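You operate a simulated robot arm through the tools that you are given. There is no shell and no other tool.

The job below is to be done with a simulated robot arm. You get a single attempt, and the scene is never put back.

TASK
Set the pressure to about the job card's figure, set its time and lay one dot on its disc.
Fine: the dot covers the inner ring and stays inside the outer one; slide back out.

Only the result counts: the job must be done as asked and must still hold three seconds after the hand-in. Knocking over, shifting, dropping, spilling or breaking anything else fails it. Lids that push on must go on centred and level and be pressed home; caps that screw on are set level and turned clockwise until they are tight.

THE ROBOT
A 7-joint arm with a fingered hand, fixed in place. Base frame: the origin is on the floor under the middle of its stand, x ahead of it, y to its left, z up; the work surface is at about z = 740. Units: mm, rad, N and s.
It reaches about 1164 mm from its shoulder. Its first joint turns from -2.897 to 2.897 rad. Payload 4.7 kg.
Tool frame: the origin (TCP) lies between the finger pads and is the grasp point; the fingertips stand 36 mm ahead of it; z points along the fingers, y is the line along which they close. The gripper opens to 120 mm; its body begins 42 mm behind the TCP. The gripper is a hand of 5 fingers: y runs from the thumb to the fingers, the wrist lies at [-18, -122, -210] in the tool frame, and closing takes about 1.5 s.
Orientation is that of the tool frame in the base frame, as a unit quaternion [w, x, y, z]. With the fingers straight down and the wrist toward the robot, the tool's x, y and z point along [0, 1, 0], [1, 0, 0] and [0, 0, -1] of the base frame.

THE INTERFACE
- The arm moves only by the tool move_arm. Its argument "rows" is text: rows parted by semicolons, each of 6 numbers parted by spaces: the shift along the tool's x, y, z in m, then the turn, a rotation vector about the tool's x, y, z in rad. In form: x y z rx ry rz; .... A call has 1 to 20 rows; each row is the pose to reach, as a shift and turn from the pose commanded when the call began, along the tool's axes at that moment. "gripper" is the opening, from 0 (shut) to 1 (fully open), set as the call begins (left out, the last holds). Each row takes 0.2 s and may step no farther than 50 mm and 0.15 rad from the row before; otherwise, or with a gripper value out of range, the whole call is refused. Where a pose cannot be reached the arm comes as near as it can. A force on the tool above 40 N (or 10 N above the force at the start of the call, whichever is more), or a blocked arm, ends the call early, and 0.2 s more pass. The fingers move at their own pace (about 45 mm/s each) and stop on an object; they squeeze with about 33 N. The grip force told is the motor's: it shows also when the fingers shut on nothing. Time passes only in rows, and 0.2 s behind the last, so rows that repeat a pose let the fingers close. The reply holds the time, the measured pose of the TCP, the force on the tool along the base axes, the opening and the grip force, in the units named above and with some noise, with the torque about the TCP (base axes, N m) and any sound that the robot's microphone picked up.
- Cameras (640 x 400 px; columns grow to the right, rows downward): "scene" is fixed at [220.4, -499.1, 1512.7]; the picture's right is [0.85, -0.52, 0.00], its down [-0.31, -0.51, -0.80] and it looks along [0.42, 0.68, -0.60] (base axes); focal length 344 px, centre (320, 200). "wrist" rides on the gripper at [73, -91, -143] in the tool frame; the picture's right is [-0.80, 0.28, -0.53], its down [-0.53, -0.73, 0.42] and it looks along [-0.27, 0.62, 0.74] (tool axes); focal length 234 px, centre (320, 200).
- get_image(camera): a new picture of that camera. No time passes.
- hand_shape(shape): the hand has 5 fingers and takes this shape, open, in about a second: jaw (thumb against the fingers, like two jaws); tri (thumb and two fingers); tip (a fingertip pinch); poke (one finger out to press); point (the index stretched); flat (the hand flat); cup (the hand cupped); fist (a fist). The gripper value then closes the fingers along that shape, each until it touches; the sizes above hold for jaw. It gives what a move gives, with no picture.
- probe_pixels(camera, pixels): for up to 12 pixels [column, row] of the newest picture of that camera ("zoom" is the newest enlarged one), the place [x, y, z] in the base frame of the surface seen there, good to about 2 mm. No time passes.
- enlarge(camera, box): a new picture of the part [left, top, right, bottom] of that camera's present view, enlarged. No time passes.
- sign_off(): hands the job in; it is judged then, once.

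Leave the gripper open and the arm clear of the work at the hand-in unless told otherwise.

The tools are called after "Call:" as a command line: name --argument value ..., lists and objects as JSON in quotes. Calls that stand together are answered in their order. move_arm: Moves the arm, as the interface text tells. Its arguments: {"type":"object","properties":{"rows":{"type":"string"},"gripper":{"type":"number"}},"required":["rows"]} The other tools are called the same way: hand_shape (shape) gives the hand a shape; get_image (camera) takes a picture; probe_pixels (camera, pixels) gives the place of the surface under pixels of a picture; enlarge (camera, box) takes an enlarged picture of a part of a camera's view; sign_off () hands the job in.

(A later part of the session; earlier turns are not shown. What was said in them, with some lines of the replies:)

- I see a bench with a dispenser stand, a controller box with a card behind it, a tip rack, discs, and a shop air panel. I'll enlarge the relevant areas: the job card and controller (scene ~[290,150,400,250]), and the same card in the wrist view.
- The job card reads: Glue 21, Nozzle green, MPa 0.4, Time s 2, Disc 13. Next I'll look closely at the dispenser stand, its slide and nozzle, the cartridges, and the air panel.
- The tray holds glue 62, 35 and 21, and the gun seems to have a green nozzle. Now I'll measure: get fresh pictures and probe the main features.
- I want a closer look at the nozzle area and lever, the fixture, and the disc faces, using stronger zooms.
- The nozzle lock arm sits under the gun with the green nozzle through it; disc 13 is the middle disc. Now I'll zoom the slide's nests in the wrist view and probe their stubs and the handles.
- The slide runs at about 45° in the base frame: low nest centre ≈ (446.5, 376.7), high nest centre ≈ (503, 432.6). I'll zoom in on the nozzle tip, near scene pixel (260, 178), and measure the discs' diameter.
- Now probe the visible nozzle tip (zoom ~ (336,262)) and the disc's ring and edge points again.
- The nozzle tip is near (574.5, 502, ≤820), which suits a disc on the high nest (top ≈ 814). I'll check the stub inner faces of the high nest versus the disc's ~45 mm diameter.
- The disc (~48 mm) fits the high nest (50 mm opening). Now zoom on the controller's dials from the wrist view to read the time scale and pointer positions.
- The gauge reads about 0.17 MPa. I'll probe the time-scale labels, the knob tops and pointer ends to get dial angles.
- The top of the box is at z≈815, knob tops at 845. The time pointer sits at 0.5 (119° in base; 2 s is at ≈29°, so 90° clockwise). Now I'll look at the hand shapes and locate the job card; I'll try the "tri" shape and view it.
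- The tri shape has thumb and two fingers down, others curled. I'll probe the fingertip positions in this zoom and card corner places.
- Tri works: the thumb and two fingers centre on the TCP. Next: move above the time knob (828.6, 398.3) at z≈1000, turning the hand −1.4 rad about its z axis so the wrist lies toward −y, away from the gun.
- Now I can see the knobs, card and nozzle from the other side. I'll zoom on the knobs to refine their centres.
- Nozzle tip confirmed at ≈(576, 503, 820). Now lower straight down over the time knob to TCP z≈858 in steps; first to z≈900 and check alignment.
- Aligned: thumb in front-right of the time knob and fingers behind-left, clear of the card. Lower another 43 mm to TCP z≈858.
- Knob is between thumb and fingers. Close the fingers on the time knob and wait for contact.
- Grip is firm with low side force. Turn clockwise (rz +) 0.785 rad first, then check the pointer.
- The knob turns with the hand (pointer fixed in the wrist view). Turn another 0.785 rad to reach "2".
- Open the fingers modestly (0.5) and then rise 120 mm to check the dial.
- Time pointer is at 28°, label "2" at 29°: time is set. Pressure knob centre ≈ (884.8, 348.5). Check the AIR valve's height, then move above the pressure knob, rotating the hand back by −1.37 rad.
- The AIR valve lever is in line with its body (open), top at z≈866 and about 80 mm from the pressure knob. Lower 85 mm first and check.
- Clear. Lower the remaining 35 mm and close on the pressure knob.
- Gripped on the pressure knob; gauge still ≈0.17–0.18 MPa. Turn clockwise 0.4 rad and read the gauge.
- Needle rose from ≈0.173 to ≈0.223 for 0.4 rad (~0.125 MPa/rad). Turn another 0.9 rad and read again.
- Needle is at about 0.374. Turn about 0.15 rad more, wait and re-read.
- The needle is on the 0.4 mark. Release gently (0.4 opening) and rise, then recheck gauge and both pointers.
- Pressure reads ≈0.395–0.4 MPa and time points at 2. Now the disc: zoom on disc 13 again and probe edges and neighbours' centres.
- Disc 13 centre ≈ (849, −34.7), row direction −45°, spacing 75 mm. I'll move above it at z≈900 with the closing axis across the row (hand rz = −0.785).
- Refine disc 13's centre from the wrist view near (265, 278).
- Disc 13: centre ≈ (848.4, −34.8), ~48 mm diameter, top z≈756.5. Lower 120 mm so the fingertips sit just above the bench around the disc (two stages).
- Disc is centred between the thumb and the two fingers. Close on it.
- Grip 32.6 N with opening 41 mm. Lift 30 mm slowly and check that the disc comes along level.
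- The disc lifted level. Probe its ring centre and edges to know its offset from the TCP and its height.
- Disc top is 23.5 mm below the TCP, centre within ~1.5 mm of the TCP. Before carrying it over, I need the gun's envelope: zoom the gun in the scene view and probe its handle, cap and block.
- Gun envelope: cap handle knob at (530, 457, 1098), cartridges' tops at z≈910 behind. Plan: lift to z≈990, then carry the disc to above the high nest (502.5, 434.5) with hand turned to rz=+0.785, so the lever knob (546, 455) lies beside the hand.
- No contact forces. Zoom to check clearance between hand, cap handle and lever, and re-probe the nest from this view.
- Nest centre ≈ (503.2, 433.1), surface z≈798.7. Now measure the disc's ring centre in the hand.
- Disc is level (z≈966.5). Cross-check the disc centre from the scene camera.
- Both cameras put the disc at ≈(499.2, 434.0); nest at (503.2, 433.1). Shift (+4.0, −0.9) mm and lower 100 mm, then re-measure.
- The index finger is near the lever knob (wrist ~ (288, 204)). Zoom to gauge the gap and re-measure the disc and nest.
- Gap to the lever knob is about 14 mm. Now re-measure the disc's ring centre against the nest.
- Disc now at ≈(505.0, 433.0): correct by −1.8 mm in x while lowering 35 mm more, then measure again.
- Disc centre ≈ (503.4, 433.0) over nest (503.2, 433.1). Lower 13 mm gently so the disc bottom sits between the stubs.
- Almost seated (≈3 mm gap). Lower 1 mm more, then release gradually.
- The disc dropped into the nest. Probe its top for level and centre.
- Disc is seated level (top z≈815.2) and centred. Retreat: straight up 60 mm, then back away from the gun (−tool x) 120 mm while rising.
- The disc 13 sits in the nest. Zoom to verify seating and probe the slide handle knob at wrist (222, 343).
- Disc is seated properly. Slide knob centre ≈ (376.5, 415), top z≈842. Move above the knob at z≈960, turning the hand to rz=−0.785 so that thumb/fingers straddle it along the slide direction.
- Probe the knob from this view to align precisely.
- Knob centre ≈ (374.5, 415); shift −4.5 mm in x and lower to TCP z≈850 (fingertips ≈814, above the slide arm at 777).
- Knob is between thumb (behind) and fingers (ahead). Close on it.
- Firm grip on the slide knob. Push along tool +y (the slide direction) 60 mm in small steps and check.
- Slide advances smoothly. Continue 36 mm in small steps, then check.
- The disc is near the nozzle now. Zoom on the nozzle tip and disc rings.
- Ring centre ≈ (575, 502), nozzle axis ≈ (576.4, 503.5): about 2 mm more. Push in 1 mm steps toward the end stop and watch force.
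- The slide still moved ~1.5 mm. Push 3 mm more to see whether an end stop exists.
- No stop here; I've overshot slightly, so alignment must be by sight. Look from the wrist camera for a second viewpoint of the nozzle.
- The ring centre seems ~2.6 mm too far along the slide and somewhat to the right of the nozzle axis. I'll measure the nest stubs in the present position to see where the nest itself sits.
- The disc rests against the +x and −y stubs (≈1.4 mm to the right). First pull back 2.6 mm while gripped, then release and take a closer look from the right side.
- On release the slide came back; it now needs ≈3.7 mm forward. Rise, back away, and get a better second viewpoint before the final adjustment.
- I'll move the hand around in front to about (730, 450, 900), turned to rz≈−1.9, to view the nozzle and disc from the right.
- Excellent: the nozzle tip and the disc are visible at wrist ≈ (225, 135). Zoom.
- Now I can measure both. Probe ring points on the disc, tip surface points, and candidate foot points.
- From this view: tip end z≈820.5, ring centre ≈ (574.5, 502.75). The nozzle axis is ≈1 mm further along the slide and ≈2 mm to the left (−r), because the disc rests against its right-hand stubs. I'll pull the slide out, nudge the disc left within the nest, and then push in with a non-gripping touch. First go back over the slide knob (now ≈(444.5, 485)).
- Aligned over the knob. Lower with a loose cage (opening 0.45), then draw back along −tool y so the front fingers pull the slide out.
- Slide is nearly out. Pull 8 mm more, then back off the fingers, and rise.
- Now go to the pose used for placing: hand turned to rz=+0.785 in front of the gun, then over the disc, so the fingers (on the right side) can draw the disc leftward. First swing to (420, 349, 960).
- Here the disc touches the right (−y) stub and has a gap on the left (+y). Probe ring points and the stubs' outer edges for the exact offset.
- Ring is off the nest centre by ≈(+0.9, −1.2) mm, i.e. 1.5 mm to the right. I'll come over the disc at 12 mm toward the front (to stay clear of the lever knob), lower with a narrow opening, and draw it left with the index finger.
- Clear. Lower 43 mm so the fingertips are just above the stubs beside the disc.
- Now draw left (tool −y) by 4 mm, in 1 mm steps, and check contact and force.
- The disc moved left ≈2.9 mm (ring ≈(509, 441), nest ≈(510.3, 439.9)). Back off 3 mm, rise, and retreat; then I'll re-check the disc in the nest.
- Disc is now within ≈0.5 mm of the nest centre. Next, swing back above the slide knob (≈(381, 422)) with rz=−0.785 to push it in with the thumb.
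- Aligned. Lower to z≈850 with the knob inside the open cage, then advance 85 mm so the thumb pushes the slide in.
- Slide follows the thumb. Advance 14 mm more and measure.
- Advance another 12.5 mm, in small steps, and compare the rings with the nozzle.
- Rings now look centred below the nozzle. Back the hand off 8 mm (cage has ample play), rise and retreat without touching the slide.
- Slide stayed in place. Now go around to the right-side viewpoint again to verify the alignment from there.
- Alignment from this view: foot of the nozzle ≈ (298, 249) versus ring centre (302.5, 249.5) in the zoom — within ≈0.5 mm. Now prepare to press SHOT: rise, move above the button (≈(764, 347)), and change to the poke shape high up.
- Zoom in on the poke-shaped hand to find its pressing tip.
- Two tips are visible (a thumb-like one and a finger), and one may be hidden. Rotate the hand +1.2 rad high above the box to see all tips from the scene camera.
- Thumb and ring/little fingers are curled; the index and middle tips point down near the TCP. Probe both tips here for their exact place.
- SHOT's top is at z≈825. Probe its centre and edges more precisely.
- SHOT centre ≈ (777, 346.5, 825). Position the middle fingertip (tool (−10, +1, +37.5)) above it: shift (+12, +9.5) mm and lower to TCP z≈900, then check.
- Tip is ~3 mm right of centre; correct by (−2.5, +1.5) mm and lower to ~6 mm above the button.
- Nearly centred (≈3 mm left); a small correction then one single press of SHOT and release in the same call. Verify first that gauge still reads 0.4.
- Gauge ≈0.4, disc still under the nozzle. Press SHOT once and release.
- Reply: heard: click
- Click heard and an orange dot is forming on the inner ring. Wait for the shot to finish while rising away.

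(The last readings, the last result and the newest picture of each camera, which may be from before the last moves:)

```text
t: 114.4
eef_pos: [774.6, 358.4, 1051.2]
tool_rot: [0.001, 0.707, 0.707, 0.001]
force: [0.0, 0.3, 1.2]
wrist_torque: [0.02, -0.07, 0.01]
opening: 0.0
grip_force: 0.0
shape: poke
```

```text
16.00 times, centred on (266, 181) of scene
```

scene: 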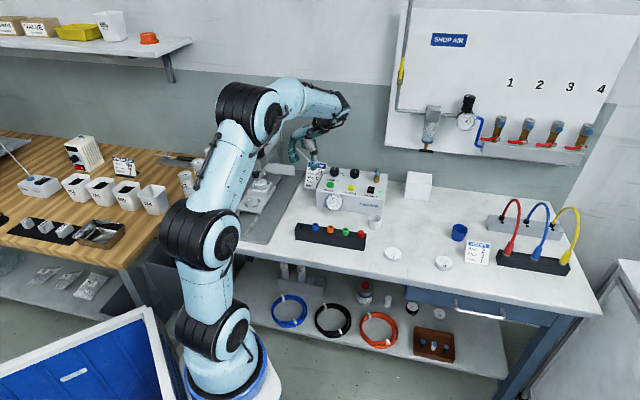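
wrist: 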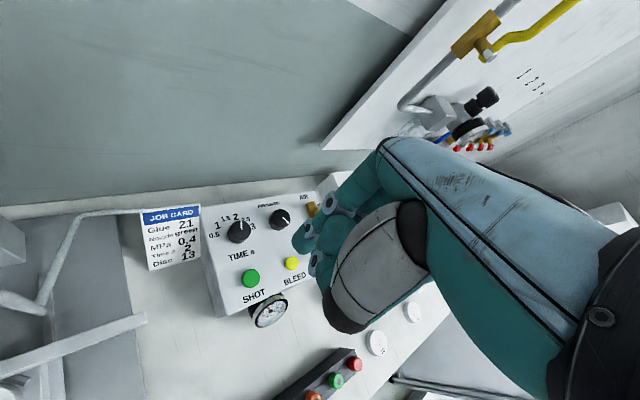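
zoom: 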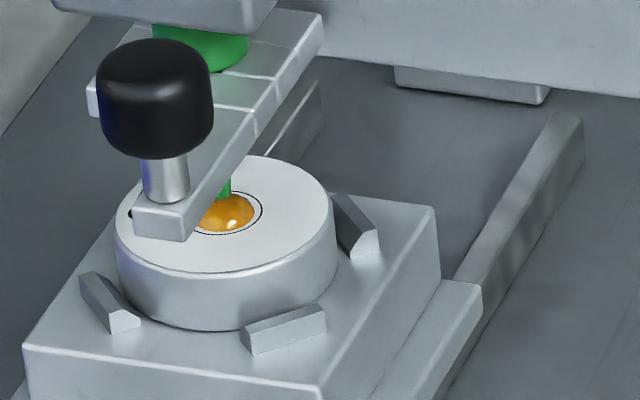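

The dot has filled to just inside the outer ring. Change to tri (open) up here and travel around the front to above the slide knob (≈(446, 487)).

Call:
hand_shape --shape "tri"

Call:
move_arm --rows "-0.0194 -0.031 0.01 0 0 -0.056; -0.0389 -0.0619 0.02 0 0 -0.112; -0.0583 -0.0929 0.03 0 0 -0.168; -0.0778 -0.1238 0.04 0 0 -0.224; -0.0972 -0.1548 0.05 0 0 -0.28; -0.0972 -0.1923 0.055 0 0 -0.336; -0.0972 -0.2298 0.06 0 0 -0.392; -0.0972 -0.2673 0.065 0 0 -0.448; -0.0972 -0.3048 0.07 0 0 -0.504; -0.0688 -0.3266 0.074 0 0 -0.56; -0.0404 -0.3484 0.078 0 0 -0.617; -0.012 -0.3702 0.082 0 0 -0.673; 0.0164 -0.392 0.086 0 0 -0.729; 0.0448 -0.4138 0.09 0 0 -0.785; 0.0448 -0.4138 0.09 0 0 -0.785; 0.0731 -0.3855 0.09 0 0 -0.785; 0.1015 -0.3571 0.09 0 0 -0.785; 0.1298 -0.3288 0.09 0 0 -0.785; 0.1298 -0.3288 0.09 0 0 -0.785" --gripper 0.5

Call:
enlarge --camera "scene" --box '[256, 172, 276, 190]'

Call:
get_image --camera "wrist"

```text
t: 115.3
eef_pos: [774.3, 359.5, 1050.4]
tool_rot: [0.001, 0.707, 0.707, 0.0]
force: [0.7, -0.2, -0.9]
wrist_torque: [0.01, 0.03, 0.02]
opening: 119.8
grip_force: 0.1
shape: tri
```

```text
t: 119.3
eef_pos: [446.6, 487.5, 961.5]
tool_rot: [0.0, 0.382, 0.924, 0.0]
force: [-0.2, 0.0, 0.2]
wrist_torque: [-0.06, -0.02, -0.01]
opening: 60.3
grip_force: 0.0
shape: tri
```

```text
16.00 times, centred on (266, 181) of scene
```

zoom: 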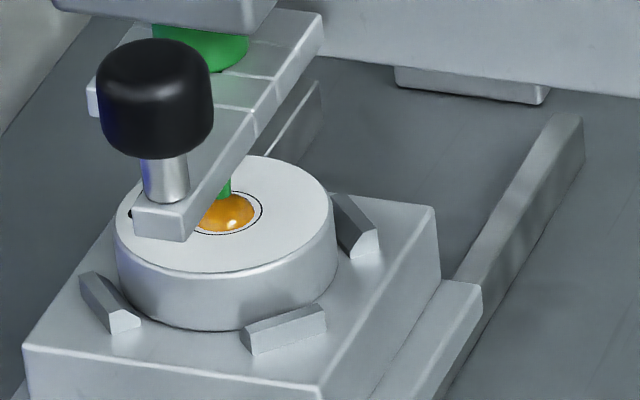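

```text
taken
```

wrist: 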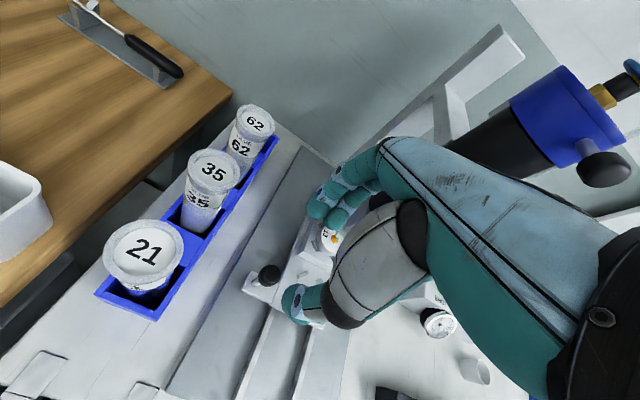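

Dot is stable. Lower over the knob with the loose cage, and draw the slide back out smoothly.

Call:
move_arm --rows "0 0 0.03 0 0 0; 0 0 0.06 0 0 0; 0 0 0.085 0 0 0; 0 0 0.1 0 0 0; 0 0 0.111 0 0 0; 0 0 0.111 0 0 0" --gripper 0.45

Call:
move_arm --rows "0 -0.006 0 0 0 0; 0 -0.012 0 0 0 0; 0 -0.018 0 0 0 0; 0 -0.024 0 0 0 0; 0 -0.03 0 0 0 0; 0 -0.036 0 0 0 0; 0 -0.042 0 0 0 0; 0 -0.048 0 0 0 0; 0 -0.054 0 0 0 0; 0 -0.06 0 0 0 0; 0 -0.066 0 0 0 0; 0 -0.072 0 0 0 0; 0 -0.078 0 0 0 0; 0 -0.084 0 0 0 0; 0 -0.09 0 0 0 0; 0 -0.096 0 0 0 0; 0 -0.102 0 0 0 0; 0 -0.106 0 0 0 0; 0 -0.11 0 0 0 0; 0 -0.11 0 0 0 0"

Call:
enlarge --camera "scene" --box '[200, 140, 310, 240]'

```text
t: 120.7
eef_pos: [446.1, 488.1, 850.4]
tool_rot: [0.0, 0.382, 0.924, 0.0]
force: [0.2, -0.3, 0.3]
wrist_torque: [0.0, 0.0, 0.02]
opening: 54.5
grip_force: 0.0
shape: tri
```

```text
t: 124.9
eef_pos: [367.8, 410.4, 849.5]
tool_rot: [0.0, 0.382, 0.924, 0.0]
force: [1.0, 1.0, 0.7]
wrist_torque: [0.02, -0.03, -0.02]
opening: 54.7
grip_force: 0.1
shape: tri
```

```text
4.00 times, centred on (255, 190) of scene
```

zoom: 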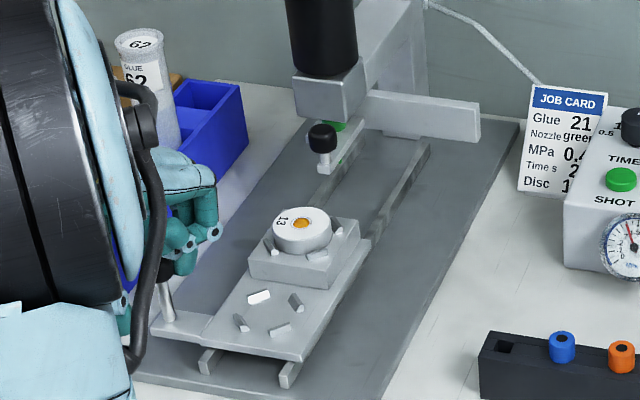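

Disc is out with a neat dot. The slide is a few mm short of its starting place; pull on in small steps to the out stop.

Call:
move_arm --rows "0 -0.002 0 0 0 0; 0 -0.004 0 0 0 0; 0 -0.006 0 0 0 0; 0 -0.006 0 0 0 0"

Call:
enlarge --camera "scene" --box '[200, 140, 310, 240]'

Call:
enlarge --camera "scene" --box '[236, 188, 272, 212]'

```text
t: 125.9
eef_pos: [364.4, 405.1, 849.6]
tool_rot: [0.0, 0.383, 0.924, 0.0]
force: [0.1, 0.3, 0.3]
wrist_torque: [-0.03, -0.03, 0.02]
opening: 54.7
grip_force: 0.0
shape: tri
```

```text
4.00 times, centred on (255, 190) of scene
```

zoom: 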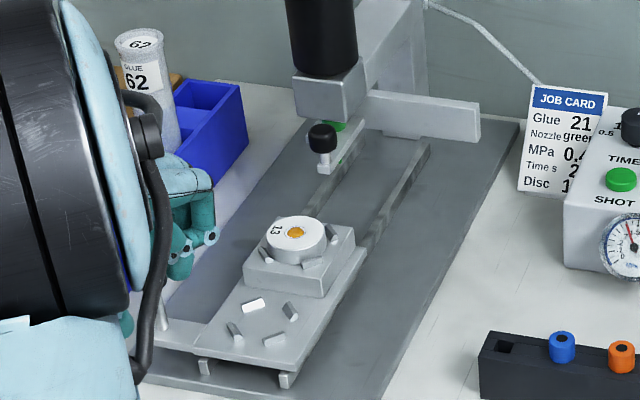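

```text
16.00 times, centred on (254, 200) of scene
```

zoom: 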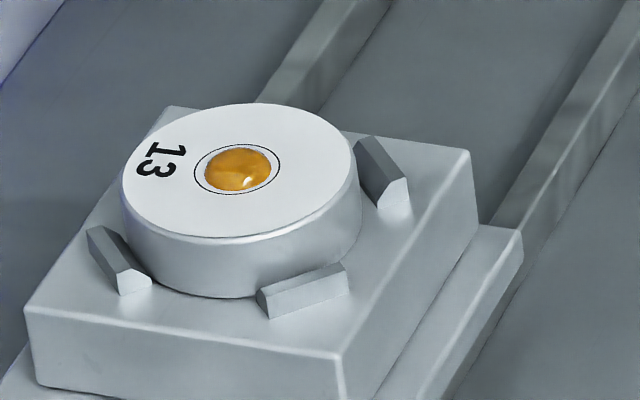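

The dot covers the inner ring and lies within the outer ring; the slide is back at its starting place. Ease off the fingers, rise and retreat.

Call:
move_arm --rows "0 0.003 0 0 0 0; 0 0.006 0 0 0 0; 0 0.006 -0.03 0 0 0; 0 0.006 -0.07 0 0 0; 0 0.006 -0.11 0 0 0; 0 -0.03 -0.13 0 0 0; 0 -0.07 -0.15 0 0 0; 0 -0.07 -0.15 0 0 0"

Call:
get_image --camera "wrist"

Call:
enlarge --camera "scene" --box '[200, 140, 310, 240]'

```text
t: 127.7
eef_pos: [313.2, 354.6, 1001.4]
tool_rot: [0.0, 0.383, 0.924, 0.0]
force: [-0.3, -1.1, -0.4]
wrist_torque: [-0.01, 0.02, 0.0]
opening: 54.2
grip_force: 0.0
shape: tri
```

```text
taken
```

wrist: 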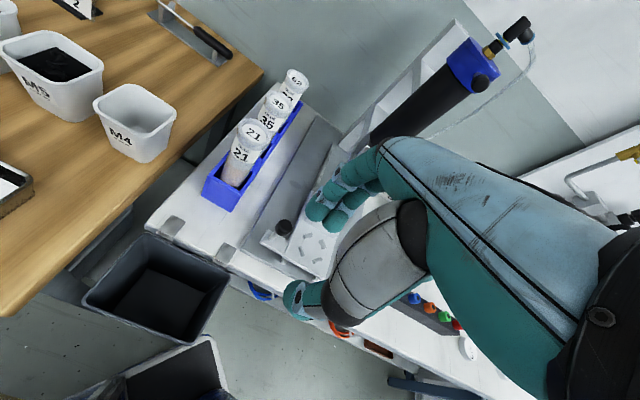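

```text
4.00 times, centred on (255, 190) of scene
```

zoom: 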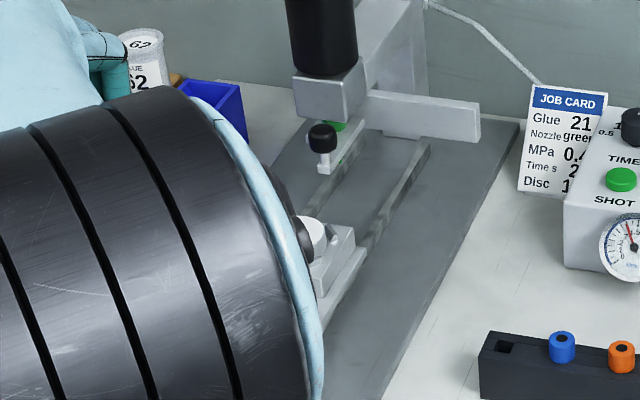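

The elbow blocks the scene view. Move to a clear parking pose around (450, 150, 1100), with the gripper opened, then inspect everything.

Call:
move_arm --rows "-0.02 -0.005 -0.03 0 0 0.08; -0.05 -0.01 -0.06 0 0 0.17; -0.08 -0.016 -0.08 0 0 0.26; -0.11 -0.022 -0.099 0 0 0.36; -0.14 -0.028 -0.099 0 0 0.46; -0.175 -0.034 -0.099 0 0 0.57; -0.21 -0.041 -0.099 0 0 0.68; -0.2418 -0.048 -0.099 0 0 0.785; -0.2418 -0.048 -0.099 0 0 0.785" --gripper 1.0

Call:
get_image --camera "scene"

Call:
enlarge --camera "scene" --box '[200, 140, 310, 240]'

Call:
enlarge --camera "scene" --box '[300, 150, 400, 215]'

Call:
get_image --camera "wrist"

```text
t: 129.7
eef_pos: [450.4, 150.3, 1099.0]
tool_rot: [0.0, 0.707, 0.707, 0.0]
force: [-0.1, -0.1, -1.0]
wrist_torque: [-0.02, 0.0, 0.0]
opening: 119.3
grip_force: 0.1
shape: tri
```

```text
taken
```

scene: 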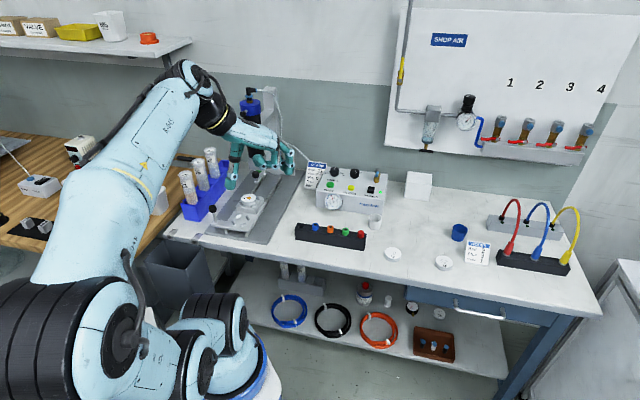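

```text
4.00 times, centred on (255, 190) of scene
```

zoom: 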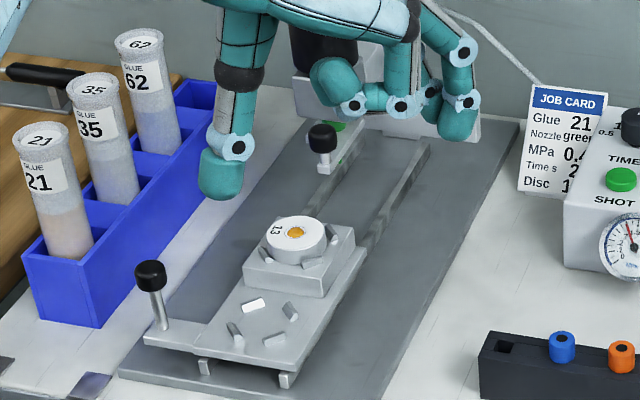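

```text
6.15 times, centred on (350, 182) of scene
```

zoom: 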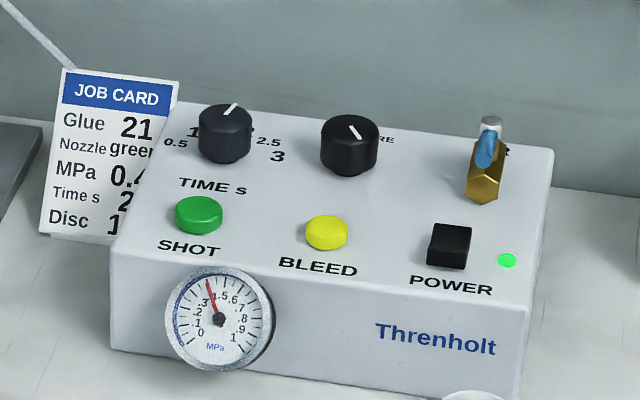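

```text
taken
```

wrist: 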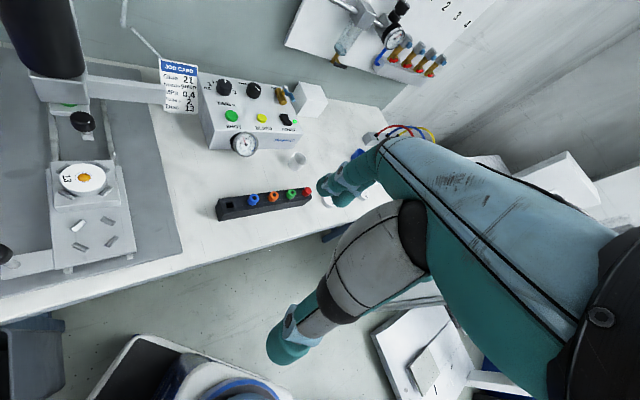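

All items are in place and the slide matches its starting position. Last check: close-up of the dot from both cameras.

Call:
enlarge --camera "wrist" --box '[60, 155, 110, 200]'

Call:
enlarge --camera "scene" --box '[240, 190, 264, 208]'

Call:
enlarge --camera "scene" --box '[250, 165, 275, 185]'

```text
8.89 times, centred on (85, 178) of wrist
```

zoom: 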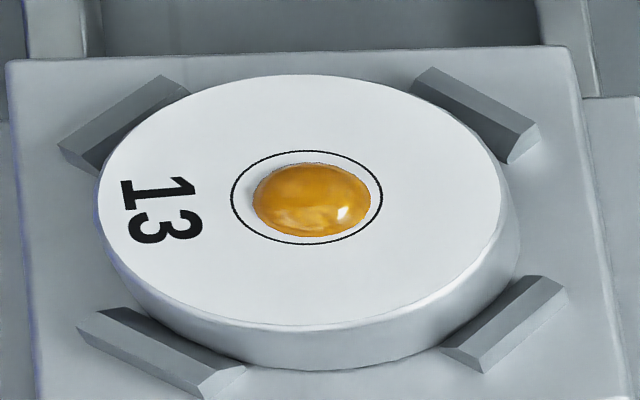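

```text
16.00 times, centred on (252, 199) of scene
```

zoom: 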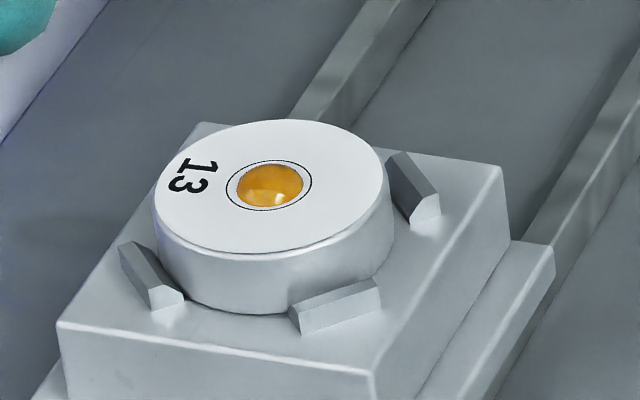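

```text
16.00 times, centred on (262, 175) of scene
```

zoom: 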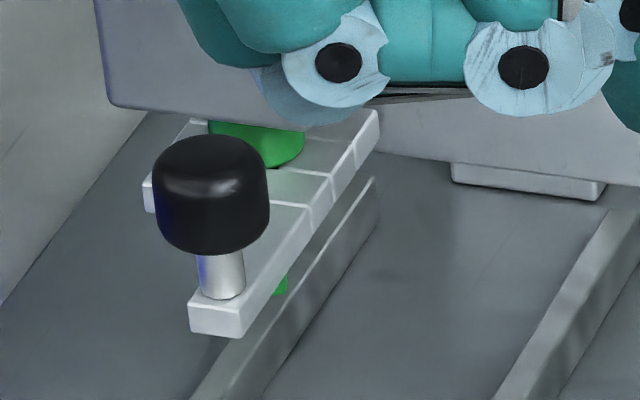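

The dot fully covers the inner ring and stays inside the outer one. Pressure is about 0.4 MPa, time is 2 s, the slide is back out, and the hand is open and clear. I'm handing in.

Call:
sign_off

```text
The job is handed in.
```

I set up the dispenser and laid one dot on disc 13. The job is handed in, and I haven't seen the result of the judging.

- **Settings:** the gauge reads about 0.4 MPa and the time knob points at 2 s, as on the job card.
- **Dot:** one press of SHOT put a single dot on disc 13. Close-ups from both cameras show it fully covering the inner ring and staying inside the outer one.
- **Slide:** it has no stop at the nozzle, so I lined the disc up by sight. It is now back out at its starting place, with disc 13 still in the upper nest.
- **Everything else:** nothing was knocked over or shifted. The hand is open and the arm is parked clear of the work.

I used the gun as it stood, with the green nozzle already fitted. I could not see which glue was inside, so I took it to be glue 21.
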